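You operate a simulated robot arm through the tools that you are given. There is no shell and no other tool. Be economical: measure what you need, move in short steps, check, and stop when the job is done.

The job below is to be done with a simulated two-armed robot. You get a single attempt, and the scene is never put back.

## Task
Put the white-cap jar marked "2 1 1" from the clear end of the test bench on the steel bench, by the blender and the white-cap jar that says "1 0 1" on the spot between the yellow lines. Turn the gap dial to 2. Open the middle sample drawer, fetch the pale honeycomb block from the black tray and set it in the inside of the middle sample drawer and shut the drawer again. Stack the sample cup that says "452" from the shelf under the steel bench on top of the sample cup labelled "739". Take the lid off the green tin and lay it down on the right end of the sorting table. Count the tins on the right end of the sorting table, then put as many of the steel pucks from the right end of the sorting table on the shelf of the crate rack. Do these in any order. Set down upright: white-cap jar.

It is judged by the outcome, as a careful person would: the job done as asked, and still so three seconds after it is handed in. It fails if anything else is knocked over, pushed out of place, dropped, spilled or broken. Lids that push on must go on centred and level and be pressed home; caps that screw on are set level and turned clockwise until they are tight.

## Robot
Two 6-joint arms with two-finger parallel grippers on one trunk, on a base that drives. Base frame: it is fixed to the floor where the robot stands at the start and does not move with it; the origin is under the middle of the robot, x ahead of it, y to its left, z up. Units: m, degrees, N and s.
The left shoulder is at the start at [0.08, 0.216, 1.61], the right one opposite. With the tool pointing down near the work surface each hand reaches from about 0.1 to 0.42 m from the robot's upright axis, wherever it stands, measured 20 degrees to its own side. Places, roughly: gap dial [0, -2.5, 1.1]; green tin [-2, -3.5, 0.75]; inside of the middle sample drawer [0.7, -0.5, 0.4]; middle sample drawer [0.5, -0.4, 0.5]; pale honeycomb block (6x5x4 cm) [-0.6, -4.1, 0.4]; sample cup [-0.5, -4.25, 0.5]; shelf of the crate rack [-4.2, -4, 0.4]; spot between the yellow lines (34x17 cm) [-2.34, 0.88, 0.82]; steel bench, by the blender (52x18 cm) [-0.74, -4.26, 0.86]; steel puck [-2.5, -3.25, 0.75]; steel puck (5x5x3 cm) [-2.4, -3.1, 0.8]; tin [-2.25, -3.5, 0.75]; white-cap jar [0.75, 0, 1]. Payload 3.43 kg a hand.
The tool frame of a hand sits at the grasp point between the pads (the TCP): z along the fingers, y along the line on which they close. The tips reach 0.03 m beyond it. The gripper opens to 0.094 m. The fingers are 0.028 m wide and 0.01 m thick; the gripper's body (0.05 by 0.096 m) begins 0.055 m behind the TCP.
Orientation is that of the tool frame in the base frame, as a unit quaternion [w, x, y, z]. With the fingers straight down and closing along the base's y, the tool's x points along the base's -x, its y along +y and its z along -z.

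## Interface
- The arms move only by the tool drive_tool. It takes "left_moves", "right_moves" or both (then of equal length, played together; a hand with none holds still); each is one flat list of numbers, 7 for each row, row after row: the closure in counts, from 0 (fully open) to 255 (shut), then the shift along the tool's x, y, z in units of 30 mm (1.0 is 30 mm), then the turn, a rotation vector about the tool's x, y, z in units of 4 degrees (1.0 is 4 degrees). In form: [jaw, tx, ty, tz, wx, wy, wz, jaw, tx, ty, tz, wx, wy, wz, ...]. A call has 1 to 20 rows; each row shifts and turns the commanded pose from where the row before left it, along the tool's axes as they then stand. A call with a number of a shift or a turn outside -1 to 1 is refused whole. A row lasts 0.2 s, in which the tool goes at most 0.05 m and 8.6 degrees; a call with a longer step from one row to the next is refused whole, and so is a gripper value outside its range. Where a pose cannot be reached the arm comes as near as it can. A force on the tool above 40 N (or 10 N above the force at the start of the call, whichever is more), or a blocked arm, ends the call early, and 0.2 s more pass. The fingers move at their own pace (about 0.072 m/s each) and stop on an object; they squeeze with about 23 N. The grip force told is the motor's: it shows also when the fingers shut on nothing. Time passes only in rows, and 0.2 s behind the last, so rows that do not move let the fingers close. The reply holds the time, the measured pose of the TCP, the force on the tool along the base axes, the opening and the grip force, in the units named above and with some noise, with the torque about the TCP (base axes, N m) and any sound that the robot's microphone picked up.
- Cameras (640 x 400 px; columns grow to the right, rows downward): "scene" is now at [0.087, -0.007, 1.7462]; the picture's right is [-0.10, -1.00, 0.00], its down [-0.92, 0.09, -0.37] and it looks along [0.37, -0.04, -0.93] (base axes); focal length 248 px, centre (320, 200). "left" rides on the left gripper at [0.076, -0.014, -0.102] in its tool frame; the picture's right is [0.18, 0.98, 0.00], its down [-0.75, 0.14, -0.64] and it looks along [-0.63, 0.12, 0.77] (tool axes); focal length 243 px, centre (320, 200). "right" rides on the right gripper at [0.076, 0.014, -0.103] in its tool frame; the picture's right is [-0.18, 0.98, 0.00], its down [-0.75, -0.14, -0.64] and it looks along [-0.63, -0.12, 0.77] (tool axes); focal length 243 px, centre (320, 200). There is no depth. A picture from a camera that has moved, and an enlarged one, comes with that camera's place and axes in the base frame and with its lens.
- get_image(camera): a new picture of that camera. The clock stands still meanwhile.
- slide_trunk(by): slides the trunk up (or, below 0, down) by that many m; the arms and the scene camera ride with it, the base frame stays. It gives what a move gives, with no picture.
- base_move(legs): drives the robot by 1 to 6 legs, each [ahead, left, turn to the left] in m, m and degrees, along the robot's own axes; the way and the turn of a leg run together, so that a leg with both is an arc; at most 1.5 m and 180 degrees a leg. The arms and the cameras ride along, it lands a little off, and it stops where it bumps. It gives what a move gives.
- head_to(pan, tilt): turns the head with the scene camera to pan (to the left, within 86 degrees either way) and tilt (down, from -29 to 69), counted from straight ahead of the robot. It gives what a move gives.
- inspect(camera, box): a new picture of the part [left, top, right, bottom] of that camera's present view, enlarged. The clock stands still meanwhile.
- finish_job(): hands the job in; it is judged then, once.

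Go step by step. Nothing tells you exact positions but the pictures and the camera data: compare them with the known pose of the tool, close in by small moves and look again before you grip or let go. The budget is 483 turns and 226 pictures, counting those below and the enlarged ones. Unless the task says otherwise, let go and move clear before handing in, and close with one line.

The tools are called after "Emit:" by a JSON object that holds its "fn" and its "kwargs". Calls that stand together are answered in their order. drive_tool: Moves the arms, as the interface text tells. Its arguments: {"type":"object","properties":{"left_moves":{"type":"array","items":{"type":"number"}},"right_moves":{"type":"array","items":{"type":"number"}}},"required":[]} The other tools are called the same way: slide_trunk (by) slides the trunk up or down; base_move (legs) drives the base; head_to (pan, tilt) turns the head that bears the scene camera; get_image (camera) takes a picture; inspect (camera, box) takes an enlarged picture of a part of a camera's view; finish_job () hands the job in.

At the start:

```text
time_s: 0.0
left_tcp_pos: [0.6334, 0.0778, 1.1271]
left_tcp_rot: [0.0, 0.0, 1.0, 0.0]
left_force: [-0.3, 1.0, 0.0]
left_moment: [0.01, -0.03, -0.01]
left_width: 0.0938
left_finger_force: 0.1
right_tcp_pos: [0.4744, -0.3511, 1.0599]
right_tcp_rot: [0.001, 0.001, 1.0, 0.0]
right_force: [0.2, 0.7, 0.6]
right_moment: [0.0, 0.04, 0.01]
right_width: 0.0941
right_finger_force: 0.0
trunk travel left (down, up): [-0.84, 0.0]
robot x, y, heading: [-0.0016, 0.0021, -0.1]
head pan, tilt: [-5.6, 68.1]
```

scene: 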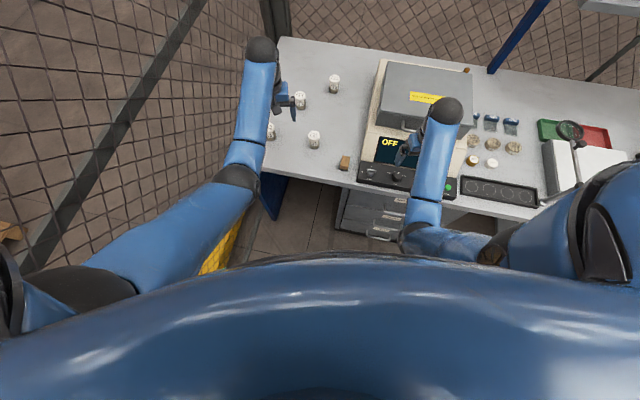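
right: 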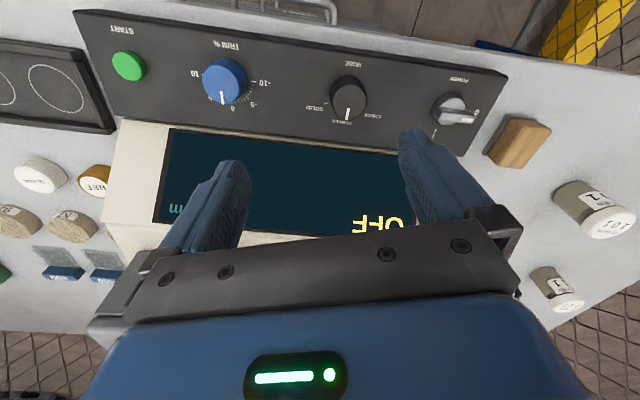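
left: 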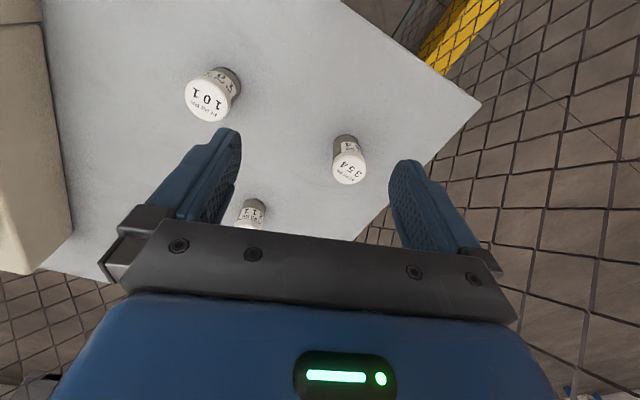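

The test bench is ahead with four white-cap jars on its left end. I'll look closer at the labels and around first.

Emit:
{"fn": "inspect", "kwargs": {"camera": "scene", "box": [240, 50, 400, 150]}}

Emit:
{"fn": "inspect", "kwargs": {"camera": "left", "box": [160, 40, 400, 240]}}

Emit:
{"fn": "head_to", "kwargs": {"pan": 0, "tilt": 45}}

Emit:
{"fn": "get_image", "kwargs": {"camera": "scene"}}

```text
4.00 times, centred on (320, 100) of scene
camera zoom: at [0.087, -0.007, 1.7462], right [-0.1, -1.0, 0.0], down [-0.92, 0.09, -0.37], along [0.37, -0.04, -0.93], focal length 992 px, centre (320, 600)
```

zoom: 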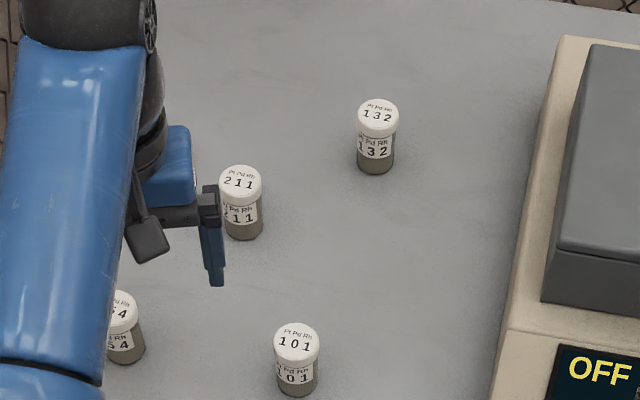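

```text
2.00 times, centred on (280, 140) of left
camera zoom: at [0.5565, 0.0621, 1.2287], right [-0.18, 0.98, 0.0], down [0.75, 0.14, 0.64], along [0.63, 0.12, -0.77], focal length 485 px, centre (400, 320)
```

zoom: 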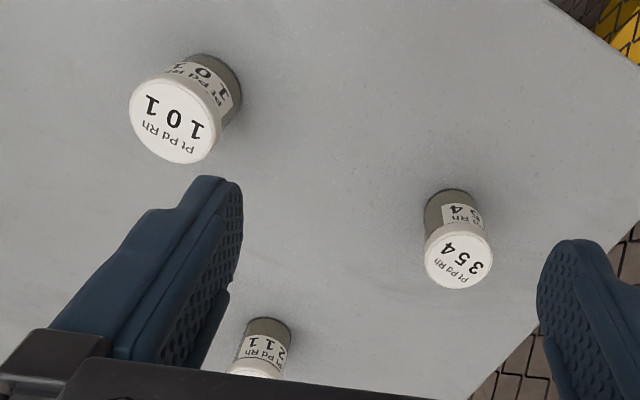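

```text
time_s: 0.9
left_tcp_pos: [0.6337, 0.0758, 1.125]
left_tcp_rot: [0.0, 0.0, 1.0, 0.0]
left_force: [-0.4, -0.1, -0.4]
left_moment: [0.02, 0.0, -0.03]
left_width: 0.094
left_finger_force: 0.0
right_tcp_pos: [0.4763, -0.3495, 1.0588]
right_tcp_rot: [0.001, 0.001, 1.0, 0.0]
right_force: [-0.2, 0.1, 0.1]
right_moment: [0.0, 0.0, 0.0]
right_width: 0.0941
right_finger_force: 0.1
trunk travel left (down, up): [-0.84, 0.0]
robot x, y, heading: [-0.0011, -0.0001, 0.2]
head pan, tilt: [0.0, 45.0]
```

```text
220 pictures are left
camera scene: at [0.1119, -0.0015, 1.7744], right [0.0, -1.0, 0.0], down [-0.71, 0.0, -0.71], along [0.71, 0.0, -0.71], focal length 248 px, centre (320, 200)
```

scene: 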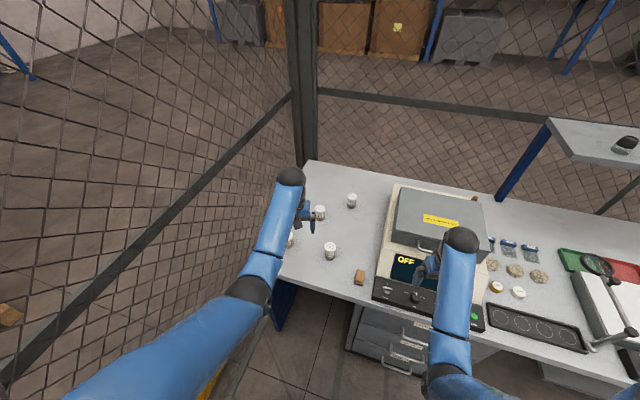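

Emit:
{"fn": "head_to", "kwargs": {"pan": -80, "tilt": 25}}

Emit:
{"fn": "get_image", "kwargs": {"camera": "scene"}}

Emit:
{"fn": "head_to", "kwargs": {"pan": 80, "tilt": 25}}

Emit:
{"fn": "get_image", "kwargs": {"camera": "scene"}}

```text
time_s: 2.4
left_tcp_pos: [0.6334, 0.0777, 1.1259]
left_tcp_rot: [0.0, 0.001, 1.0, 0.0]
left_force: [0.9, -0.8, -0.3]
left_moment: [0.02, 0.0, -0.01]
left_width: 0.0942
left_finger_force: 0.0
right_tcp_pos: [0.4738, -0.3502, 1.0591]
right_tcp_rot: [0.001, -0.001, 1.0, 0.0]
right_force: [-1.0, 0.8, 0.3]
right_moment: [0.01, 0.03, -0.03]
right_width: 0.094
right_finger_force: 0.1
trunk travel left (down, up): [-0.84, 0.0]
robot x, y, heading: [-0.0016, -0.0, 0.0]
head pan, tilt: [-80.0, 25.0]
```

```text
219 pictures are left
camera scene: at [0.0468, -0.0923, 1.805], right [-0.98, -0.17, 0.0], down [-0.07, 0.42, -0.91], along [0.16, -0.89, -0.42], focal length 248 px, centre (320, 200)
```

scene: 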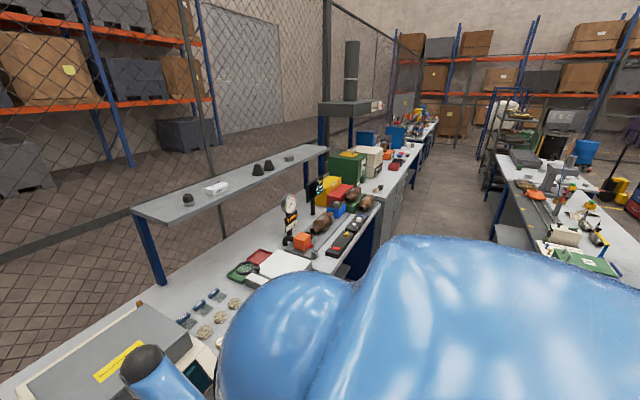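

```text
time_s: 4.9
left_tcp_pos: [0.633, 0.0768, 1.1265]
left_tcp_rot: [0.0, 0.001, 1.0, 0.0]
left_force: [0.2, 0.2, 0.1]
left_moment: [-0.02, 0.03, -0.02]
left_width: 0.0941
left_finger_force: 0.0
right_tcp_pos: [0.4743, -0.3506, 1.06]
right_tcp_rot: [0.001, 0.001, 1.0, 0.0]
right_force: [0.2, -0.3, -0.3]
right_moment: [-0.02, 0.02, 0.02]
right_width: 0.0939
right_finger_force: 0.0
trunk travel left (down, up): [-0.84, 0.0]
robot x, y, heading: [0.0005, -0.0, 0.0]
head pan, tilt: [80.0, 25.0]
```

```text
218 pictures are left
camera scene: at [0.0467, 0.0892, 1.8051], right [0.98, -0.17, 0.0], down [-0.07, -0.42, -0.91], along [0.16, 0.89, -0.42], focal length 248 px, centre (320, 200)
```

scene: 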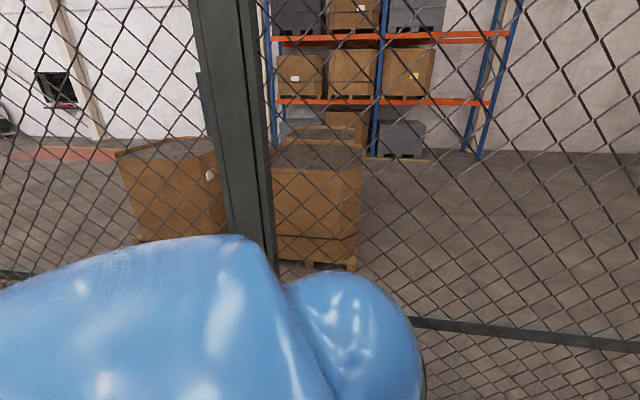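

Emit:
{"fn": "head_to", "kwargs": {"pan": 0, "tilt": 50}}

Emit:
{"fn": "drive_tool", "kwargs": {"left_moves": [0, -1, -0.4, -1, 0, 0, 0, 0, -1, -0.4, -1, 0, 0, 0, 0, -1, -0.4, -1, 0, 0, 0, 0, -1, -0.4, -1, 0, 0, 0, 0, -1, -0.4, -1, 0, 0, 0, 0, -1, -0.4, -1, 0, 0, 0], "right_moves": [0, 0, 0, -1, 0, 0, 0, 0, 0, 0, -1, 0, 0, 0, 0, 0, 0, -1, 0, 0, 0, 0, 0, 0, -1, 0, 0, 0, 0, 0, 0, -1, 0, 0, 0, 0, 0, 0, -1, 0, 0, 0]}}

Emit:
{"fn": "slide_trunk", "kwargs": {"by": -0.2}}

```text
time_s: 6.4
left_tcp_pos: [0.6333, 0.076, 1.1264]
left_tcp_rot: [0.0, 0.0, 1.0, 0.0]
left_force: [0.6, -0.1, 0.1]
left_moment: [-0.02, 0.03, -0.02]
left_width: 0.0941
left_finger_force: 0.0
right_tcp_pos: [0.4758, -0.3497, 1.0586]
right_tcp_rot: [0.002, 0.0, 1.0, 0.0]
right_force: [0.5, -0.3, -0.2]
right_moment: [-0.01, -0.02, 0.0]
right_width: 0.0938
right_finger_force: 0.1
trunk travel left (down, up): [-0.84, 0.0]
robot x, y, heading: [0.0005, -0.0031, -0.2]
head pan, tilt: [0.0, 50.0]
```

```text
time_s: 7.8
left_tcp_pos: [0.7379, 0.0249, 1.3056]
left_tcp_rot: [-0.001, 0.0, 1.0, 0.0]
left_force: [-0.5, -0.6, -0.6]
left_moment: [0.01, 0.01, 0.01]
left_width: 0.0939
left_finger_force: 0.1
left hand out of reach, approached as far as the arm can: row 4, 5, 6
right_tcp_pos: [0.5137, -0.3645, 1.0746]
right_tcp_rot: [0.001, 0.0, 1.0, 0.0]
right_force: [0.5, -0.2, 0.3]
right_moment: [-0.01, -0.01, 0.0]
right_width: 0.0941
right_finger_force: 0.1
right hand out of reach, approached as far as the arm can: row 1, 2, 3, 4, 5, 6
trunk travel left (down, up): [-0.84, 0.0]
robot x, y, heading: [0.0018, -0.0032, 0.1]
head pan, tilt: [0.0, 50.0]
```

```text
time_s: 8.9
left_tcp_pos: [0.7352, 0.0273, 1.2147]
left_tcp_rot: [0.0, 0.0, 1.0, -0.002]
left_force: [0.3, 0.1, -0.2]
left_moment: [-0.01, 0.01, 0.05]
left_width: 0.094
left_finger_force: 0.0
right_tcp_pos: [0.5124, -0.3653, 0.9877]
right_tcp_rot: [0.003, 0.003, 1.0, -0.005]
right_force: [-0.4, -0.8, 0.6]
right_moment: [-0.03, -0.06, 0.04]
right_width: 0.0942
right_finger_force: 0.1
trunk travel left (down, up): [-0.748, 0.092]
robot x, y, heading: [-0.0028, -0.0002, -0.1]
head pan, tilt: [0.0, 50.0]
stopped: the force on the tool passed its limit at 64 N (the readings are from after the stop); the commanded pose is now the measured one
```

The trunk lowering brought the right hand onto the machine because that hand could not rise. I'll raise the trunk again and check.

Emit:
{"fn": "slide_trunk", "kwargs": {"by": 0.09}}

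Emit:
{"fn": "get_image", "kwargs": {"camera": "right"}}

Emit:
{"fn": "get_image", "kwargs": {"camera": "scene"}}

```text
time_s: 10.2
left_tcp_pos: [0.7389, 0.0259, 1.3037]
left_tcp_rot: [0.0, 0.0, 1.0, 0.001]
left_force: [-0.2, -0.5, 0.4]
left_moment: [0.01, 0.0, -0.01]
left_width: 0.0939
left_finger_force: 0.3
right_tcp_pos: [0.5141, -0.3646, 1.0784]
right_tcp_rot: [0.003, 0.003, 1.0, -0.003]
right_force: [0.7, 0.5, -0.1]
right_moment: [-0.02, 0.02, 0.0]
right_width: 0.0938
right_finger_force: 0.1
trunk travel left (down, up): [-0.838, 0.002]
robot x, y, heading: [0.0017, -0.0018, -0.2]
head pan, tilt: [0.0, 50.0]
```

```text
217 pictures are left
camera right: at [0.4375, -0.3493, 1.1797], right [0.19, 0.98, -0.01], down [0.75, -0.14, 0.65], along [0.63, -0.13, -0.76], focal length 243 px, centre (320, 200)
```

right: 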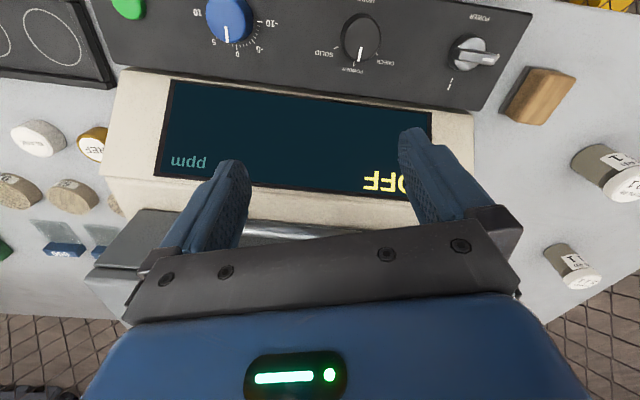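

```text
216 pictures are left
camera scene: at [0.1077, -0.0015, 1.7652], right [0.0, -1.0, 0.0], down [-0.77, 0.0, -0.64], along [0.64, 0.0, -0.77], focal length 248 px, centre (320, 200)
```

scene: 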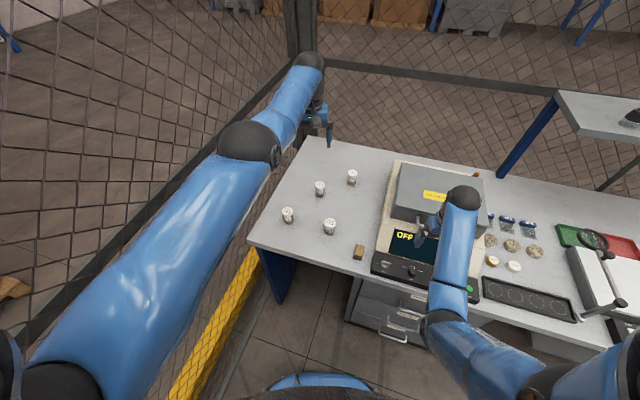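

The machine looks unmoved. I'll back away so the hands are clear of the bench, then re-pose the arms and lower the trunk.

Emit:
{"fn": "base_move", "kwargs": {"legs": [[-0.35, 0, 0]]}}

Emit:
{"fn": "drive_tool", "kwargs": {"right_moves": [0, -1, 0.3, 0, 0, 0, 0, 0, -1, 0.3, 0, 0, 0, 0, 0, -1, 0.5, -0.5, 0, 0, 0, 0, -1, 0.5, -1, 0, 0, 0, 0, -0.5, 0.5, -1, 0, 0, 0, 0, -0.5, 0.5, -1, 0, 0, 0, 0, -0.5, 0.5, -1, 0, 0, 0]}}

```text
time_s: 12.4
left_tcp_pos: [0.3932, 0.0228, 1.302]
left_tcp_rot: [-0.001, 0.002, 1.0, 0.0]
left_force: [0.0, 0.0, -0.1]
left_moment: [0.0, 0.03, 0.0]
left_width: 0.094
left_finger_force: 0.1
right_tcp_pos: [0.1682, -0.3683, 1.0768]
right_tcp_rot: [0.001, 0.004, 1.0, -0.004]
right_force: [0.6, 0.6, 0.4]
right_moment: [-0.05, 0.0, -0.01]
right_width: 0.094
right_finger_force: 0.0
trunk travel left (down, up): [-0.838, 0.002]
robot x, y, heading: [-0.3464, 0.0029, -0.2]
head pan, tilt: [0.0, 50.0]
```

```text
time_s: 14.1
left_tcp_pos: [0.3903, 0.024, 1.3035]
left_tcp_rot: [0.001, 0.002, 1.0, 0.0]
left_force: [-0.1, 0.6, 0.6]
left_moment: [-0.02, -0.02, -0.01]
left_width: 0.0935
left_finger_force: 0.1
right_tcp_pos: [0.3401, -0.2766, 1.208]
right_tcp_rot: [0.003, 0.005, 1.0, -0.003]
right_force: [-0.1, 0.1, -0.2]
right_moment: [-0.05, 0.0, 0.0]
right_width: 0.0939
right_finger_force: 0.0
right hand out of reach, approached as far as the arm can: row 6, 7
trunk travel left (down, up): [-0.838, 0.002]
robot x, y, heading: [-0.3474, 0.0014, -0.3]
head pan, tilt: [0.0, 50.0]
```

Emit:
{"fn": "slide_trunk", "kwargs": {"by": -0.35}}

Emit:
{"fn": "drive_tool", "kwargs": {"left_moves": [0, 0, 0.5, -1, 0, 0, 0, 0, 0, 0.5, -1, 0, 0, 0, 0, 0, 0, -1, 0, 0, 0, 0, 0, 0, -1, 0, 0, 0, 0, 0, 0, -1, 0, 0, 0, 0, 0, 0, 0, 0, 0, 0, 0, 0, 0, 0, 0, 0, 0, 0, 0, 0, 0, 0, 0, 0, 0, 0, 0, 0, 0, 0, 0, 0, 0, 0, 0, 0, 0, 0, 0, 0, 0, 0, 0, 0, 0, 0, 0, 0, 0, 0, 0, 0, 0, 0, 0, 0, 0, 0, 0, 0, 0, 0, 0, 0, 0, 0], "right_moves": [0, 0, 0, -1, 0, 0, 0, 0, 0, 0, -1, 0, 0, 0, 0, 0, 0, -1, 0, 0, 0, 0, 0, 0, -1, 0, 0, 0, 0, 0, 0, -1, 0, 0, 0, 0, 0, 0, -1, 0, 0, 0, 0, 0, 0, -1, 0, 0, 0, 0, 0, 0, -1, 0, 0, 0, 0, 0, 0, -1, 0, 0, 0, 0, 0, 0, -1, 0, 0, 0, 0, 0, 0, -1, 0, 0, 0, 0, 0, 0, -1, 0, 0, 0, 0, 0, 0, -1, 0, 0, 0, 0, 0, 0, -1, 0, 0, 0]}}

```text
time_s: 17.5
left_tcp_pos: [0.3903, 0.0231, 0.9538]
left_tcp_rot: [0.0, 0.002, 1.0, 0.0]
left_force: [0.5, -0.3, -0.2]
left_moment: [-0.01, -0.01, -0.02]
left_width: 0.0942
left_finger_force: 0.1
right_tcp_pos: [0.3404, -0.2779, 0.8585]
right_tcp_rot: [0.005, 0.004, 1.0, -0.003]
right_force: [-0.1, 0.0, -0.5]
right_moment: [-0.02, -0.03, -0.03]
right_width: 0.0943
right_finger_force: 0.1
trunk travel left (down, up): [-0.488, 0.352]
robot x, y, heading: [-0.3477, -0.0028, 0.1]
head pan, tilt: [0.0, 50.0]
```

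```text
time_s: 20.5
left_tcp_pos: [0.3784, 0.0567, 1.1001]
left_tcp_rot: [0.0, 0.001, 1.0, 0.001]
left_force: [-0.1, 0.0, 0.5]
left_moment: [0.0, 0.0, 0.01]
left_width: 0.0939
left_finger_force: 0.1
left hand out of reach, approached as far as the arm can: row 5
right_tcp_pos: [0.353, -0.276, 1.2309]
right_tcp_rot: [0.004, 0.005, 1.0, -0.003]
right_force: [0.2, -1.1, 0.1]
right_moment: [0.0, 0.01, 0.03]
right_width: 0.094
right_finger_force: 0.1
right hand out of reach, approached as far as the arm can: row 1, 2, 3, 4, 5, 6, 10, 11, 12, 13, 14
trunk travel left (down, up): [-0.488, 0.352]
robot x, y, heading: [-0.3448, -0.0001, -0.3]
head pan, tilt: [0.0, 50.0]
```

Emit:
{"fn": "base_move", "kwargs": {"legs": [[0.52, 0, 0]]}}

Emit:
{"fn": "get_image", "kwargs": {"camera": "left"}}

Emit:
{"fn": "get_image", "kwargs": {"camera": "scene"}}

```text
time_s: 23.5
left_tcp_pos: [0.8906, 0.0503, 1.1014]
left_tcp_rot: [0.0, 0.004, 1.0, -0.001]
left_force: [-0.6, -0.8, -0.1]
left_moment: [0.02, 0.01, -0.02]
left_width: 0.0939
left_finger_force: 0.0
right_tcp_pos: [0.8641, -0.2814, 1.2301]
right_tcp_rot: [0.005, 0.006, 1.0, -0.004]
right_force: [0.0, 0.1, 0.8]
right_moment: [0.0, -0.01, 0.04]
right_width: 0.094
right_finger_force: 0.2
trunk travel left (down, up): [-0.488, 0.352]
robot x, y, heading: [0.1667, -0.0007, -0.3]
head pan, tilt: [0.0, 50.0]
```

```text
215 pictures are left
camera left: at [0.8137, 0.0355, 1.2038], right [-0.18, 0.98, 0.0], down [0.75, 0.14, 0.64], along [0.63, 0.11, -0.77], focal length 243 px, centre (320, 200)
```

left: 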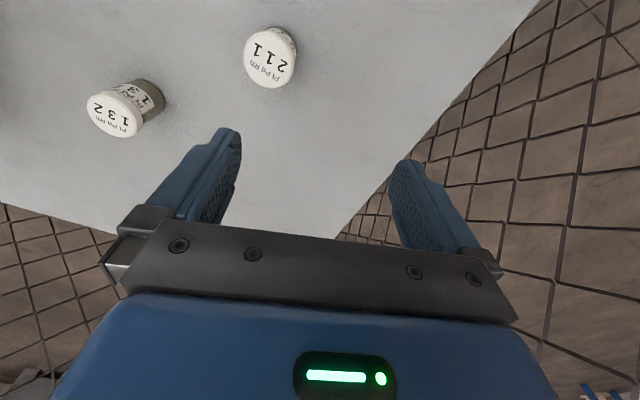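

```text
214 pictures are left
camera scene: at [0.2716, -0.0055, 1.4154], right [-0.01, -1.0, 0.0], down [-0.77, 0.01, -0.64], along [0.64, 0.0, -0.77], focal length 248 px, centre (320, 200)
```

scene: 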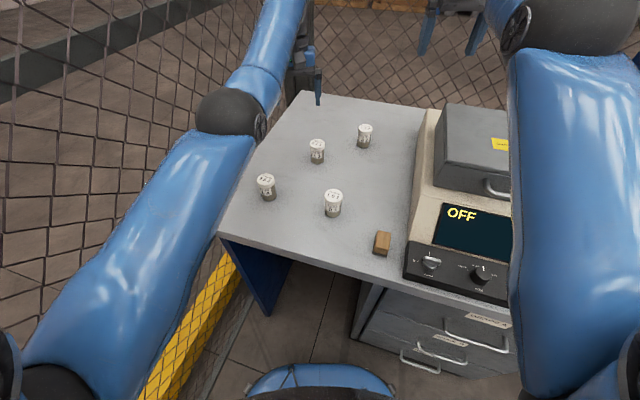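

Emit:
{"fn": "drive_tool", "kwargs": {"left_moves": [0, 0.6, -0.84, 0, 0, 0, 0, 0, 0.6, -0.84, 0, 0, 0, 0, 0, 0, 0, 0.8, 0, 0, 0, 0, 0, 0, 0.7, 0, 0, 0, 0, 0, 0, 0, 0, 0, 0]}}

Emit:
{"fn": "get_image", "kwargs": {"camera": "left"}}

```text
time_s: 24.7
left_tcp_pos: [0.8758, -0.0083, 1.0612]
left_tcp_rot: [0.0, 0.004, 1.0, 0.0]
left_force: [0.0, 0.0, 0.3]
left_moment: [-0.01, -0.05, 0.02]
left_width: 0.0942
left_finger_force: 0.0
left hand out of reach, approached as far as the arm can: row 1, 2, 4
right_tcp_pos: [0.8644, -0.2816, 1.2302]
right_tcp_rot: [0.004, 0.006, 1.0, -0.003]
right_force: [0.1, -0.2, 0.4]
right_moment: [-0.03, 0.01, 0.01]
right_width: 0.0938
right_finger_force: 0.1
trunk travel left (down, up): [-0.488, 0.352]
robot x, y, heading: [0.1656, -0.0049, -0.4]
head pan, tilt: [0.0, 50.0]
```

```text
213 pictures are left
camera left: at [0.7996, -0.023, 1.1626], right [-0.18, 0.98, 0.0], down [0.75, 0.14, 0.64], along [0.63, 0.11, -0.77], focal length 243 px, centre (320, 200)
```

left: 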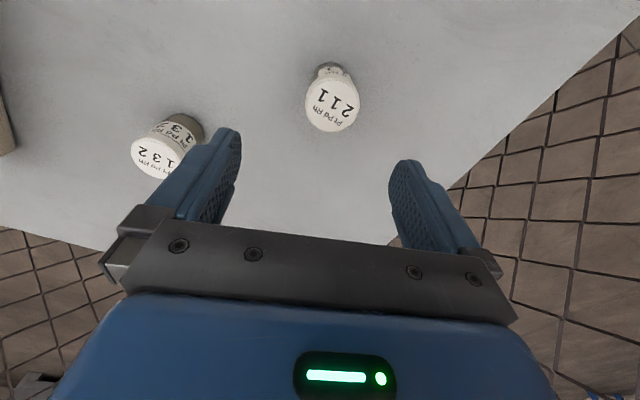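

Emit:
{"fn": "drive_tool", "kwargs": {"left_moves": [0, 0.6, 0.2, 0, 0, 0, 0, 0, 0, 0, 0.8, 0, 0, 0, 0, 0, 0, 0, 0, 0, 0]}}

Emit:
{"fn": "get_image", "kwargs": {"camera": "left"}}

```text
time_s: 25.5
left_tcp_pos: [0.8779, -0.0075, 1.0354]
left_tcp_rot: [0.0, 0.004, 1.0, 0.0]
left_force: [-0.3, 0.2, -0.2]
left_moment: [0.0, 0.03, -0.02]
left_width: 0.094
left_finger_force: 0.1
left hand out of reach, approached as far as the arm can: row 1
right_tcp_pos: [0.8646, -0.2822, 1.23]
right_tcp_rot: [0.004, 0.006, 1.0, -0.003]
right_force: [-0.3, 0.3, 0.4]
right_moment: [-0.03, 0.0, 0.0]
right_width: 0.0942
right_finger_force: 0.2
trunk travel left (down, up): [-0.488, 0.352]
robot x, y, heading: [0.1648, -0.0002, -0.3]
head pan, tilt: [0.0, 50.0]
```

```text
212 pictures are left
camera left: at [0.8005, -0.0222, 1.1382], right [-0.18, 0.98, 0.0], down [0.75, 0.14, 0.64], along [0.63, 0.11, -0.77], focal length 243 px, centre (320, 200)
```

left: 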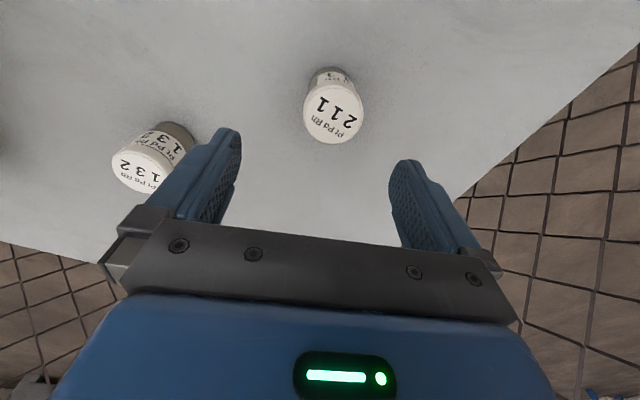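

Emit:
{"fn": "drive_tool", "kwargs": {"left_moves": [0, 0.6, 0.2, 0, 0, 0, 0, 0, 0, 0, 0, 0, 0, 0]}}

```text
time_s: 26.1
left_tcp_pos: [0.8769, -0.007, 1.0341]
left_tcp_rot: [0.0, 0.003, 1.0, 0.0]
left_force: [0.6, -0.2, 0.2]
left_moment: [-0.03, 0.02, -0.01]
left_width: 0.0939
left_finger_force: 0.1
left hand out of reach, approached as far as the arm can: row 1
right_tcp_pos: [0.8639, -0.2809, 1.2307]
right_tcp_rot: [0.004, 0.006, 1.0, -0.004]
right_force: [0.2, 0.3, 0.4]
right_moment: [0.01, 0.03, 0.04]
right_width: 0.0943
right_finger_force: 0.0
trunk travel left (down, up): [-0.488, 0.352]
robot x, y, heading: [0.1665, -0.0019, -0.5]
head pan, tilt: [0.0, 50.0]
```

Emit:
{"fn": "drive_tool", "kwargs": {"left_moves": [0, 0.6, 0, 0, 0, 0, 0, 0, 0.4, 0, 0, 0, 0, 0]}}

```text
time_s: 26.7
left_tcp_pos: [0.8745, -0.0134, 1.0344]
left_tcp_rot: [0.0, 0.004, 1.0, 0.0]
left_force: [-0.6, 0.7, -0.3]
left_moment: [0.0, 0.0, 0.01]
left_width: 0.094
left_finger_force: 0.0
left hand out of reach, approached as far as the arm can: row 1, 2
right_tcp_pos: [0.8648, -0.2811, 1.2306]
right_tcp_rot: [0.004, 0.006, 1.0, -0.003]
right_force: [-0.4, 0.1, -0.8]
right_moment: [-0.01, 0.0, 0.04]
right_width: 0.094
right_finger_force: 0.1
trunk travel left (down, up): [-0.488, 0.352]
robot x, y, heading: [0.1646, -0.0004, -0.3]
head pan, tilt: [0.0, 50.0]
```

Emit:
{"fn": "base_move", "kwargs": {"legs": [[-0.018, 0.012, 0]]}}

Emit:
{"fn": "get_image", "kwargs": {"camera": "left"}}

```text
time_s: 27.5
left_tcp_pos: [0.8609, -0.0052, 1.0305]
left_tcp_rot: [-0.003, 0.003, 1.0, 0.001]
left_force: [0.7, 0.2, -0.2]
left_moment: [0.01, 0.05, 0.02]
left_width: 0.0942
left_finger_force: 0.1
right_tcp_pos: [0.852, -0.2725, 1.2257]
right_tcp_rot: [0.001, 0.007, 1.0, -0.003]
right_force: [0.9, -1.6, -0.2]
right_moment: [0.03, 0.05, -0.01]
right_width: 0.0941
right_finger_force: 0.1
trunk travel left (down, up): [-0.488, 0.352]
robot x, y, heading: [0.146, 0.0125, -0.3]
head pan, tilt: [0.0, 50.0]
```

```text
211 pictures are left
camera left: at [0.7848, -0.0195, 1.1336], right [-0.18, 0.98, 0.0], down [0.76, 0.13, 0.64], along [0.63, 0.12, -0.77], focal length 243 px, centre (320, 200)
```

left: 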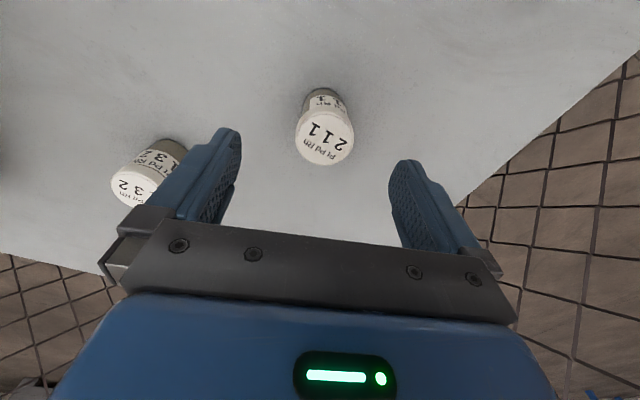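

Emit:
{"fn": "drive_tool", "kwargs": {"left_moves": [0, 0, 0.13, 0.9, 0, 0, 0, 0, 0, 0, 0.9, 0, 0, 0, 0, 0, 0, 0.9, 0, 0, 0, 0, 0, 0, 0, 0, 0, 0]}}

Emit:
{"fn": "get_image", "kwargs": {"camera": "left"}}

```text
time_s: 28.5
left_tcp_pos: [0.858, 0.0013, 0.9536]
left_tcp_rot: [0.0, 0.003, 1.0, 0.0]
left_force: [-0.4, -0.4, -0.6]
left_moment: [-0.01, -0.02, 0.01]
left_width: 0.0941
left_finger_force: 0.0
right_tcp_pos: [0.8473, -0.2693, 1.23]
right_tcp_rot: [0.004, 0.007, 1.0, -0.003]
right_force: [-0.7, -0.9, 0.1]
right_moment: [0.0, 0.0, -0.01]
right_width: 0.094
right_finger_force: 0.1
trunk travel left (down, up): [-0.488, 0.352]
robot x, y, heading: [0.1461, 0.0064, -0.5]
head pan, tilt: [0.0, 50.0]
```

```text
210 pictures are left
camera left: at [0.7804, -0.0132, 1.0556], right [-0.18, 0.98, 0.0], down [0.75, 0.14, 0.64], along [0.63, 0.11, -0.77], focal length 243 px, centre (320, 200)
```

left: 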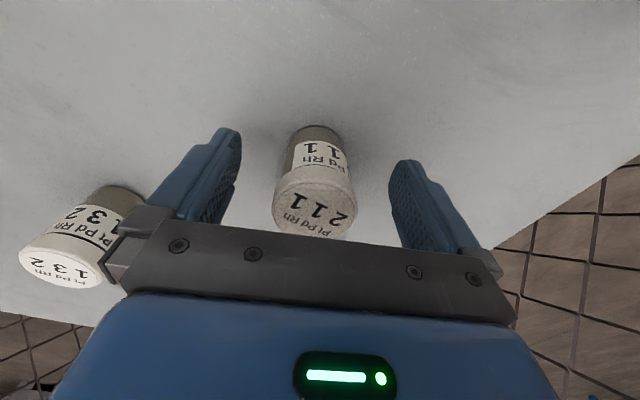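

Emit:
{"fn": "drive_tool", "kwargs": {"left_moves": [0, 0, 0, 0.25, 0, 0, 0, 255, 0, 0, 0, 0, 0, 0, 255, 0, 0, 0, 0, 0, 0, 255, 0, 0, 0, 0, 0, 0, 255, 0, 0, 0, 0, 0, 0]}}

Emit:
{"fn": "get_image", "kwargs": {"camera": "left"}}

```text
time_s: 29.7
left_tcp_pos: [0.8565, 0.0001, 0.9456]
left_tcp_rot: [-0.001, 0.003, 1.0, 0.0]
left_force: [-0.2, -0.6, 0.6]
left_moment: [0.02, 0.04, 0.02]
left_width: 0.0468
left_finger_force: 22.4
right_tcp_pos: [0.8476, -0.2701, 1.2292]
right_tcp_rot: [0.004, 0.007, 1.0, -0.003]
right_force: [0.0, 0.0, 0.6]
right_moment: [-0.02, -0.02, 0.0]
right_width: 0.0939
right_finger_force: 0.0
trunk travel left (down, up): [-0.488, 0.352]
robot x, y, heading: [0.1502, 0.0091, -0.3]
head pan, tilt: [0.0, 50.0]
```

```text
209 pictures are left
camera left: at [0.7807, -0.0134, 1.0479], right [-0.18, 0.98, 0.0], down [0.76, 0.14, 0.64], along [0.63, 0.11, -0.77], focal length 243 px, centre (320, 200)
```

left: 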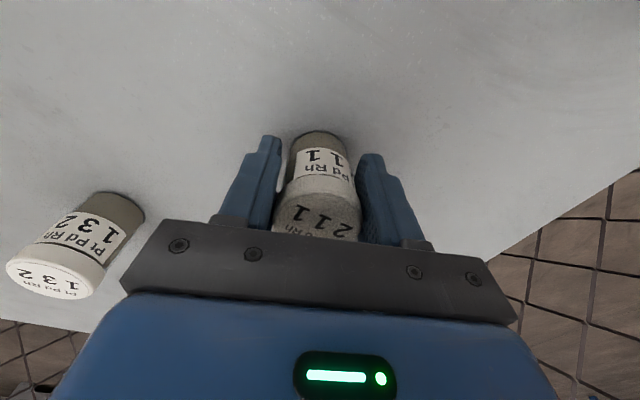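

Emit:
{"fn": "drive_tool", "kwargs": {"left_moves": [255, 0, 0, -0.7, 0, 0, 0, 255, 0, 0, -1, 0, 0, 0, 255, 0, 0, -1, 0, 0, 0]}}

Emit:
{"fn": "slide_trunk", "kwargs": {"by": 0.1}}

Emit:
{"fn": "base_move", "kwargs": {"legs": [[-0.12, 0, 0]]}}

Emit:
{"fn": "drive_tool", "kwargs": {"left_moves": [255, 0, 1, 0, 0, 0, 0, 255, 0, 1, 0, 0, 0, 0, 255, 0, 1, 0, 0, 0, 0, 255, 0, 1, 0, 0, 0, 0, 255, 0, 1, 0, 0, 0, 0, 255, 0, 1, 0, 0, 0, 0]}}

Emit:
{"fn": "get_image", "kwargs": {"camera": "scene"}}

```text
time_s: 30.5
left_tcp_pos: [0.8577, 0.0006, 1.0261]
left_tcp_rot: [-0.003, 0.003, 1.0, 0.001]
left_force: [-0.5, -0.9, -0.6]
left_moment: [0.02, 0.04, 0.02]
left_width: 0.0467
left_finger_force: 22.9
right_tcp_pos: [0.8468, -0.2715, 1.23]
right_tcp_rot: [0.005, 0.007, 1.0, -0.003]
right_force: [0.0, -1.0, 0.0]
right_moment: [0.0, 0.01, 0.02]
right_width: 0.0939
right_finger_force: 0.0
trunk travel left (down, up): [-0.488, 0.352]
robot x, y, heading: [0.1468, 0.0066, -0.4]
head pan, tilt: [0.0, 50.0]
```

```text
time_s: 31.8
left_tcp_pos: [0.8575, 0.001, 1.1258]
left_tcp_rot: [-0.002, 0.004, 1.0, 0.001]
left_force: [-0.3, 0.0, -0.2]
left_moment: [-0.01, 0.03, -0.01]
left_width: 0.0466
left_finger_force: 22.8
right_tcp_pos: [0.8475, -0.2696, 1.3305]
right_tcp_rot: [0.002, 0.008, 1.0, -0.004]
right_force: [-0.1, -0.2, 0.2]
right_moment: [-0.03, -0.03, -0.02]
right_width: 0.0939
right_finger_force: 0.1
trunk travel left (down, up): [-0.588, 0.252]
robot x, y, heading: [0.1453, 0.0052, -0.2]
head pan, tilt: [0.0, 50.0]
```

```text
time_s: 33.0
left_tcp_pos: [0.7424, 0.0023, 1.1245]
left_tcp_rot: [-0.004, 0.004, 1.0, 0.001]
left_force: [0.1, 0.4, -1.1]
left_moment: [0.01, 0.01, 0.01]
left_width: 0.047
left_finger_force: 23.0
right_tcp_pos: [0.7336, -0.2683, 1.3275]
right_tcp_rot: [0.002, 0.007, 1.0, -0.003]
right_force: [1.0, 0.5, 0.1]
right_moment: [-0.01, 0.0, 0.02]
right_width: 0.094
right_finger_force: 0.0
trunk travel left (down, up): [-0.588, 0.252]
robot x, y, heading: [0.026, 0.0107, -0.4]
head pan, tilt: [0.0, 50.0]
```

```text
time_s: 34.4
left_tcp_pos: [0.7756, 0.1757, 1.1236]
left_tcp_rot: [-0.002, 0.004, 1.0, -0.001]
left_force: [-0.3, 0.6, -0.4]
left_moment: [-0.04, 0.0, 0.02]
left_width: 0.0468
left_finger_force: 23.3
left hand out of reach, approached as far as the arm can: row 1, 2, 3, 4, 5
right_tcp_pos: [0.7279, -0.2688, 1.3298]
right_tcp_rot: [0.003, 0.007, 1.0, -0.004]
right_force: [0.2, -0.1, -0.8]
right_moment: [-0.02, 0.0, -0.02]
right_width: 0.0939
right_finger_force: 0.1
trunk travel left (down, up): [-0.588, 0.252]
robot x, y, heading: [0.0274, 0.0099, -0.4]
head pan, tilt: [0.0, 50.0]
```

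```text
208 pictures are left
camera scene: at [0.1368, 0.0085, 1.5152], right [-0.01, -1.0, 0.0], down [-0.77, 0.01, -0.64], along [0.64, -0.01, -0.77], focal length 248 px, centre (320, 200)
```

scene: 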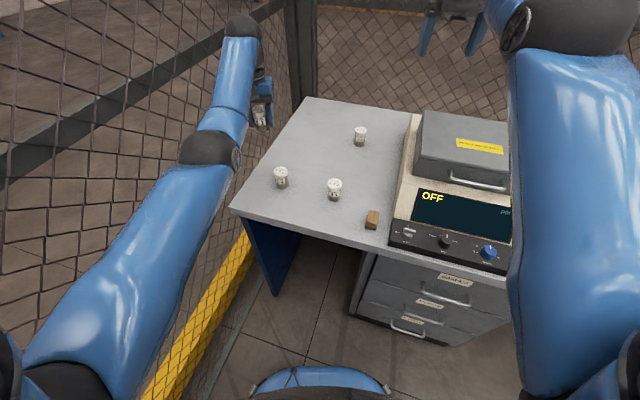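

Emit:
{"fn": "drive_tool", "kwargs": {"right_moves": [0, 0, 1, 0.3, 0, 0, 0, 0, 0, 1, 0.5, 0, 0, 0, 0, 0, 1, 1, 0, 0, 0, 0, 0, 1, 1, 0, 0, 0, 0, 0, 1, 1, 0, 0, 0, 0, 0, 1, 1, 0, 0, 0, 0, 0, 0.9, 1, 0, 0, 0, 0, 0, 0.7, 1, 0, 0, 0, 0, 0, 0, 1, 0, 0, 0, 0, 0, 0, 0, 0, 0, 0]}}

Emit:
{"fn": "get_image", "kwargs": {"camera": "right"}}

```text
time_s: 36.6
left_tcp_pos: [0.7755, 0.1734, 1.1236]
left_tcp_rot: [-0.003, 0.004, 1.0, 0.001]
left_force: [-0.6, 0.6, -0.8]
left_moment: [0.02, 0.04, 0.0]
left_width: 0.0465
left_finger_force: 23.1
right_tcp_pos: [0.7663, -0.041, 1.1064]
right_tcp_rot: [0.003, 0.008, 1.0, -0.004]
right_force: [-0.1, -0.2, 0.1]
right_moment: [0.01, 0.0, 0.02]
right_width: 0.0941
right_finger_force: 0.2
right hand out of reach, approached as far as the arm can: row 1, 2, 3, 4, 5, 9
trunk travel left (down, up): [-0.588, 0.252]
robot x, y, heading: [0.0278, 0.008, -0.4]
head pan, tilt: [0.0, 50.0]
```

```text
207 pictures are left
camera right: at [0.6907, -0.0235, 1.2081], right [0.2, 0.98, -0.01], down [0.75, -0.15, 0.65], along [0.63, -0.13, -0.76], focal length 243 px, centre (320, 200)
```

right: 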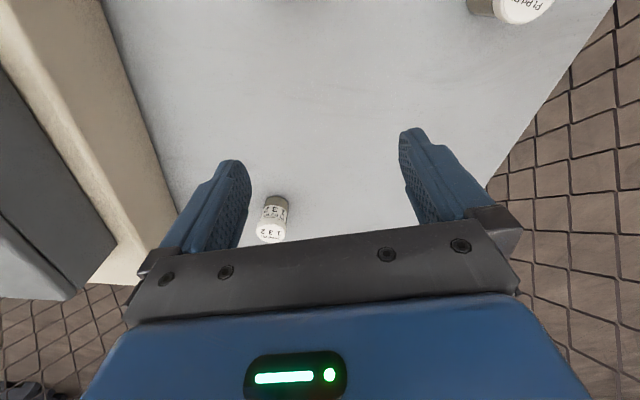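

Emit:
{"fn": "drive_tool", "kwargs": {"right_moves": [0, 0.7, 0, 0.7, 0, 0, 0, 0, 0.7, 0, 0.5, 0, 0, 0, 0, 0.7, 0, 0.3, 0, 0, 0, 0, 0, 0, 0, 0, 0, 0]}}

Emit:
{"fn": "get_image", "kwargs": {"camera": "right"}}

```text
time_s: 37.6
left_tcp_pos: [0.7757, 0.1738, 1.123]
left_tcp_rot: [-0.002, 0.003, 1.0, 0.0]
left_force: [0.2, -0.1, -1.3]
left_moment: [-0.02, 0.0, -0.01]
left_width: 0.0465
left_finger_force: 23.1
right_tcp_pos: [0.7644, -0.0236, 1.0607]
right_tcp_rot: [0.002, 0.006, 1.0, -0.004]
right_force: [0.3, -1.0, -0.1]
right_moment: [0.02, 0.0, 0.0]
right_width: 0.0941
right_finger_force: 0.2
right hand out of reach, approached as far as the arm can: row 1, 2, 3
trunk travel left (down, up): [-0.588, 0.252]
robot x, y, heading: [0.029, 0.0105, -0.6]
head pan, tilt: [0.0, 50.0]
```

```text
206 pictures are left
camera right: at [0.6884, -0.0064, 1.1629], right [0.2, 0.98, -0.01], down [0.75, -0.15, 0.65], along [0.63, -0.13, -0.76], focal length 243 px, centre (320, 200)
```

right: 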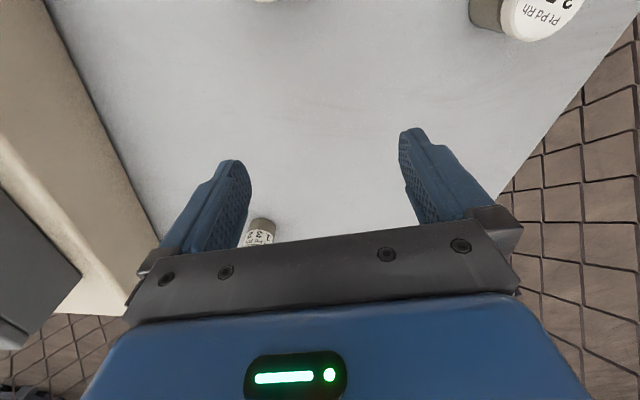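

Emit:
{"fn": "drive_tool", "kwargs": {"right_moves": [0, 0.8, 0, 0, 0, 0, 0, 0, 0.8, 0, 0, 0, 0, 0, 0, 0.8, 0, 0, 0, 0, 0]}}

```text
time_s: 38.4
left_tcp_pos: [0.7753, 0.1747, 1.1228]
left_tcp_rot: [-0.002, 0.004, 1.0, -0.001]
left_force: [-0.1, -0.3, -0.6]
left_moment: [-0.01, 0.01, 0.04]
left_width: 0.0468
left_finger_force: 22.6
right_tcp_pos: [0.7576, -0.0022, 1.0621]
right_tcp_rot: [0.003, 0.007, 1.0, -0.003]
right_force: [-0.3, 0.2, -0.4]
right_moment: [0.0, -0.02, -0.01]
right_width: 0.0938
right_finger_force: 0.1
right hand out of reach, approached as far as the arm can: row 1, 2, 3
trunk travel left (down, up): [-0.588, 0.252]
robot x, y, heading: [0.0313, 0.0115, -0.5]
head pan, tilt: [0.0, 50.0]
```

Emit:
{"fn": "drive_tool", "kwargs": {"right_moves": [0, 0, 0, 0, 0, 0, 0, 0, 0, 0, 0, 0, 0, 0, 0, 0, 0, 0.3, 0, 0, 0, 0, 0, 0, -0.3, 0, 0, 0, 0, 0, 0, 0, 0, 0, 0]}}

```text
time_s: 39.6
left_tcp_pos: [0.7756, 0.1746, 1.1232]
left_tcp_rot: [-0.002, 0.003, 1.0, 0.0]
left_force: [0.2, -0.9, -0.2]
left_moment: [0.06, 0.01, 0.0]
left_width: 0.0465
left_finger_force: 22.7
right_tcp_pos: [0.759, -0.003, 1.0629]
right_tcp_rot: [0.003, 0.006, 1.0, -0.004]
right_force: [-0.3, 0.0, -0.1]
right_moment: [0.0, 0.01, 0.03]
right_width: 0.0941
right_finger_force: 0.1
trunk travel left (down, up): [-0.588, 0.252]
robot x, y, heading: [0.0313, 0.0089, -0.1]
head pan, tilt: [0.0, 50.0]
```

Emit:
{"fn": "drive_tool", "kwargs": {"right_moves": [0, 0.95, -0.3, 0, 0, 0, 0, 0, 0.95, -0.3, 0, 0, 0, 0, 0, 0, 0, 0, 0, 0, 0]}}

```text
time_s: 40.4
left_tcp_pos: [0.7751, 0.1753, 1.1236]
left_tcp_rot: [-0.002, 0.003, 1.0, 0.001]
left_force: [0.4, 0.9, -0.5]
left_moment: [-0.03, -0.04, -0.02]
left_width: 0.0467
left_finger_force: 22.8
right_tcp_pos: [0.7596, -0.0022, 1.0614]
right_tcp_rot: [0.004, 0.007, 1.0, -0.004]
right_force: [-0.4, 0.3, 1.1]
right_moment: [-0.03, 0.0, 0.01]
right_width: 0.0937
right_finger_force: 0.0
right hand out of reach, approached as far as the arm can: row 1, 2
trunk travel left (down, up): [-0.588, 0.252]
robot x, y, heading: [0.0311, 0.0134, -0.7]
head pan, tilt: [0.0, 50.0]
```

Emit:
{"fn": "slide_trunk", "kwargs": {"by": 0.15}}

Emit:
{"fn": "base_move", "kwargs": {"legs": [[-0.02, 0, 0]]}}

Emit:
{"fn": "drive_tool", "kwargs": {"right_moves": [0, 0, -0.3, 1, 0, 0, 0, 0, 0, -0.3, 1, 0, 0, 0, 0, 0.7, -0.3, 1, 0, 0, 0, 0, 0.8, -0.3, 1, 0, 0, 0, 0, 0.9, 0, 1, 0, 0, 0, 0, 0.5, 0, 0, 0, 0, 0, 0, 0, 0, 0, 0, 0, 0]}}

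Emit:
{"fn": "get_image", "kwargs": {"camera": "right"}}

```text
time_s: 42.2
left_tcp_pos: [0.7757, 0.1756, 1.2734]
left_tcp_rot: [-0.002, 0.004, 1.0, 0.002]
left_force: [-0.4, 0.1, -1.6]
left_moment: [-0.02, -0.02, -0.03]
left_width: 0.0464
left_finger_force: 23.3
right_tcp_pos: [0.7598, -0.0019, 1.2122]
right_tcp_rot: [0.004, 0.007, 1.0, -0.003]
right_force: [-0.2, 0.8, 0.9]
right_moment: [0.0, -0.02, 0.02]
right_width: 0.0939
right_finger_force: 0.0
trunk travel left (down, up): [-0.738, 0.102]
robot x, y, heading: [0.0302, 0.0082, -0.6]
head pan, tilt: [0.0, 50.0]
```

```text
time_s: 43.0
left_tcp_pos: [0.7596, 0.1747, 1.2708]
left_tcp_rot: [-0.004, 0.004, 1.0, 0.001]
left_force: [0.6, 0.1, -1.0]
left_moment: [-0.03, 0.08, 0.0]
left_width: 0.0464
left_finger_force: 23.1
right_tcp_pos: [0.7426, -0.0028, 1.2093]
right_tcp_rot: [0.002, 0.007, 1.0, -0.004]
right_force: [-0.6, 0.0, 0.4]
right_moment: [0.0, 0.05, -0.01]
right_width: 0.0941
right_finger_force: 0.0
trunk travel left (down, up): [-0.738, 0.102]
robot x, y, heading: [0.0078, 0.0091, -0.5]
head pan, tilt: [0.0, 50.0]
```

```text
time_s: 44.6
left_tcp_pos: [0.7549, 0.1739, 1.2729]
left_tcp_rot: [-0.002, 0.003, 1.0, 0.001]
left_force: [0.5, 0.3, -0.1]
left_moment: [-0.02, 0.02, -0.01]
left_width: 0.0466
left_finger_force: 23.3
right_tcp_pos: [0.7255, -0.0186, 1.049]
right_tcp_rot: [0.003, 0.007, 1.0, -0.003]
right_force: [0.3, -0.3, 0.3]
right_moment: [0.02, 0.01, -0.02]
right_width: 0.0941
right_finger_force: 0.1
right hand out of reach, approached as far as the arm can: row 3, 4, 5, 6
trunk travel left (down, up): [-0.738, 0.102]
robot x, y, heading: [0.0099, 0.0105, -0.6]
head pan, tilt: [0.0, 50.0]
```

```text
205 pictures are left
camera right: at [0.6498, -0.0019, 1.1512], right [0.2, 0.98, -0.01], down [0.75, -0.15, 0.65], along [0.63, -0.13, -0.76], focal length 243 px, centre (320, 200)
```

right: 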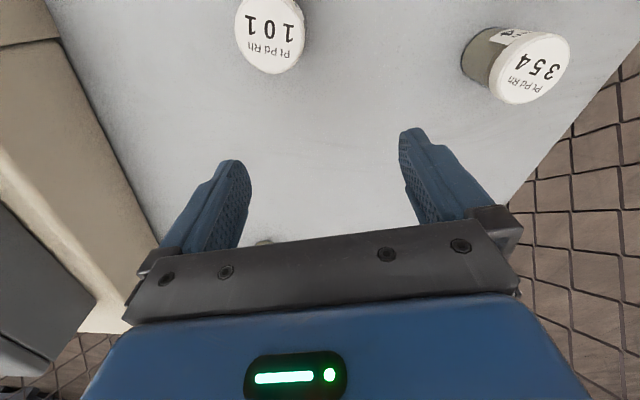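

Emit:
{"fn": "drive_tool", "kwargs": {"right_moves": [0, 1, 0, -0.3, 0, 0, 0, 0, 1, 0, 0, 0, 0, 0, 0, 0, 0, 0, 0, 0, 0]}}

```text
time_s: 45.4
left_tcp_pos: [0.7546, 0.1738, 1.2738]
left_tcp_rot: [-0.002, 0.003, 1.0, 0.001]
left_force: [0.3, 0.1, -0.7]
left_moment: [0.01, 0.01, -0.01]
left_width: 0.0464
left_finger_force: 22.7
right_tcp_pos: [0.7183, -0.001, 1.0453]
right_tcp_rot: [0.003, 0.007, 1.0, -0.004]
right_force: [-0.4, -0.6, 0.5]
right_moment: [0.02, 0.0, -0.03]
right_width: 0.094
right_finger_force: 0.2
right hand out of reach, approached as far as the arm can: row 1, 2
trunk travel left (down, up): [-0.738, 0.102]
robot x, y, heading: [0.0089, 0.0106, -0.6]
head pan, tilt: [0.0, 50.0]
```

Emit:
{"fn": "drive_tool", "kwargs": {"right_moves": [0, 0, 0, -1, 0, 0, 0, 0, 0, 0, -1, 0, 0, 0, 0, 0, 0, -1, 0, 0, 0]}}

```text
time_s: 46.2
left_tcp_pos: [0.7548, 0.1747, 1.2716]
left_tcp_rot: [-0.001, 0.003, 1.0, 0.0]
left_force: [0.4, 0.0, -0.7]
left_moment: [0.03, -0.01, 0.02]
left_width: 0.0466
left_finger_force: 22.8
right_tcp_pos: [0.7325, 0.0049, 1.134]
right_tcp_rot: [0.002, 0.007, 1.0, -0.005]
right_force: [0.4, 0.0, -0.6]
right_moment: [-0.01, -0.05, 0.02]
right_width: 0.0941
right_finger_force: 0.1
right hand out of reach, approached as far as the arm can: row 1, 2, 3
trunk travel left (down, up): [-0.738, 0.102]
robot x, y, heading: [0.0125, 0.0071, -0.5]
head pan, tilt: [0.0, 50.0]
```

Emit:
{"fn": "drive_tool", "kwargs": {"right_moves": [0, 0.2, -0.05, 1, 0, 0, 0, 0, 0.5, -0.15, 1, 0, 0, 0, 0, 0.6, -0.2, 0.8, 0, 0, 0]}}

```text
time_s: 47.0
left_tcp_pos: [0.7553, 0.1741, 1.2732]
left_tcp_rot: [-0.002, 0.004, 1.0, 0.001]
left_force: [-0.4, -0.4, -1.2]
left_moment: [0.01, -0.01, 0.0]
left_width: 0.0464
left_finger_force: 23.5
right_tcp_pos: [0.7186, -0.0005, 1.0431]
right_tcp_rot: [0.003, 0.007, 1.0, -0.004]
right_force: [0.8, -0.4, 0.9]
right_moment: [0.0, -0.02, 0.01]
right_width: 0.094
right_finger_force: 0.0
right hand out of reach, approached as far as the arm can: row 2, 3
trunk travel left (down, up): [-0.738, 0.102]
robot x, y, heading: [0.0084, 0.0116, -0.3]
head pan, tilt: [0.0, 50.0]
```

Emit:
{"fn": "base_move", "kwargs": {"legs": [[-0.035, -0.045, 0]]}}

Emit:
{"fn": "drive_tool", "kwargs": {"right_moves": [0, 0.25, 0, 0.6, 0, 0, 0]}}

Emit:
{"fn": "get_image", "kwargs": {"camera": "right"}}

Emit:
{"fn": "get_image", "kwargs": {"camera": "scene"}}

```text
time_s: 47.9
left_tcp_pos: [0.7272, 0.1423, 1.2665]
left_tcp_rot: [-0.006, 0.002, 1.0, -0.004]
left_force: [-0.1, 1.1, -0.8]
left_moment: [-0.09, 0.03, 0.04]
left_width: 0.0463
left_finger_force: 23.1
right_tcp_pos: [0.6886, -0.0349, 1.039]
right_tcp_rot: [-0.001, 0.005, 1.0, -0.007]
right_force: [0.3, 0.5, 0.0]
right_moment: [-0.03, 0.04, -0.02]
right_width: 0.0939
right_finger_force: 0.1
trunk travel left (down, up): [-0.738, 0.102]
robot x, y, heading: [-0.0239, -0.0322, -0.3]
head pan, tilt: [0.0, 50.0]
```

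```text
time_s: 48.3
left_tcp_pos: [0.7164, 0.1265, 1.2765]
left_tcp_rot: [0.001, 0.003, 1.0, 0.003]
left_force: [0.5, -1.1, -1.0]
left_moment: [0.0, -0.06, 0.0]
left_width: 0.0461
left_finger_force: 23.0
right_tcp_pos: [0.6747, -0.047, 1.0273]
right_tcp_rot: [0.002, 0.006, 1.0, -0.002]
right_force: [-1.3, -0.3, -0.1]
right_moment: [0.02, -0.05, -0.01]
right_width: 0.0942
right_finger_force: 0.1
trunk travel left (down, up): [-0.738, 0.102]
robot x, y, heading: [-0.0263, -0.036, -0.6]
head pan, tilt: [0.0, 50.0]
```

```text
204 pictures are left
camera right: at [0.5984, -0.0302, 1.1289], right [0.2, 0.98, 0.0], down [0.75, -0.15, 0.65], along [0.63, -0.13, -0.76], focal length 243 px, centre (320, 200)
```

right: 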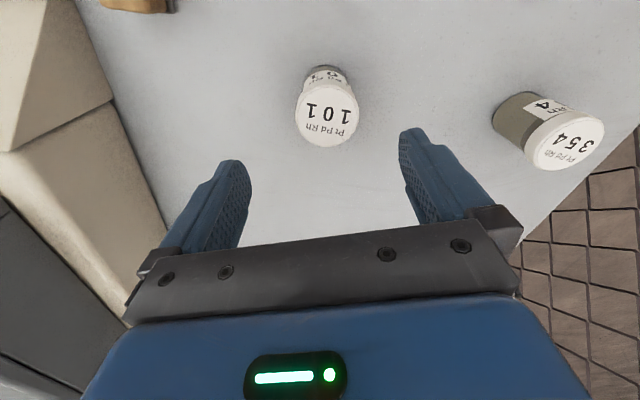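

```text
203 pictures are left
camera scene: at [0.0772, -0.0429, 1.6657], right [-0.01, -1.0, 0.0], down [-0.76, 0.01, -0.65], along [0.65, 0.0, -0.76], focal length 248 px, centre (320, 200)
```

scene: 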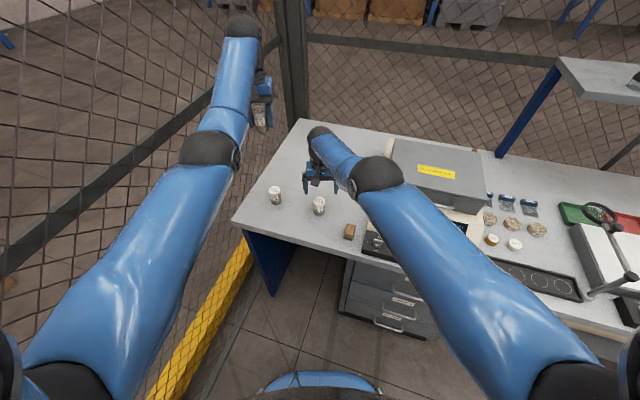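

Emit:
{"fn": "drive_tool", "kwargs": {"right_moves": [0, 0.3, 0.15, 0.8, 0, 0, 0, 0, 0.3, 0.15, 0.8, 0, 0, 0]}}

Emit:
{"fn": "get_image", "kwargs": {"camera": "right"}}

```text
time_s: 48.9
left_tcp_pos: [0.7193, 0.1314, 1.2739]
left_tcp_rot: [-0.002, 0.001, 1.0, 0.001]
left_force: [0.3, 0.0, -1.8]
left_moment: [0.03, -0.02, -0.01]
left_width: 0.046
left_finger_force: 22.8
right_tcp_pos: [0.6592, -0.0338, 0.9777]
right_tcp_rot: [0.003, 0.006, 1.0, -0.004]
right_force: [-1.6, -0.1, 0.4]
right_moment: [0.04, 0.01, -0.02]
right_width: 0.0941
right_finger_force: 0.0
trunk travel left (down, up): [-0.738, 0.102]
robot x, y, heading: [-0.0265, -0.0324, -0.3]
head pan, tilt: [0.0, 50.0]
```

```text
202 pictures are left
camera right: at [0.5821, -0.0174, 1.0797], right [0.2, 0.98, -0.01], down [0.75, -0.14, 0.65], along [0.63, -0.13, -0.76], focal length 243 px, centre (320, 200)
```

right: 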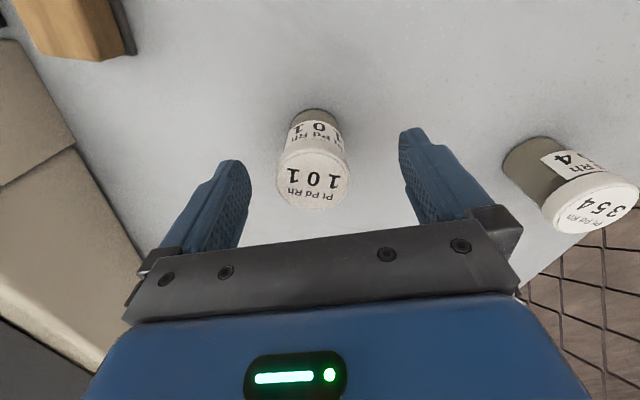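

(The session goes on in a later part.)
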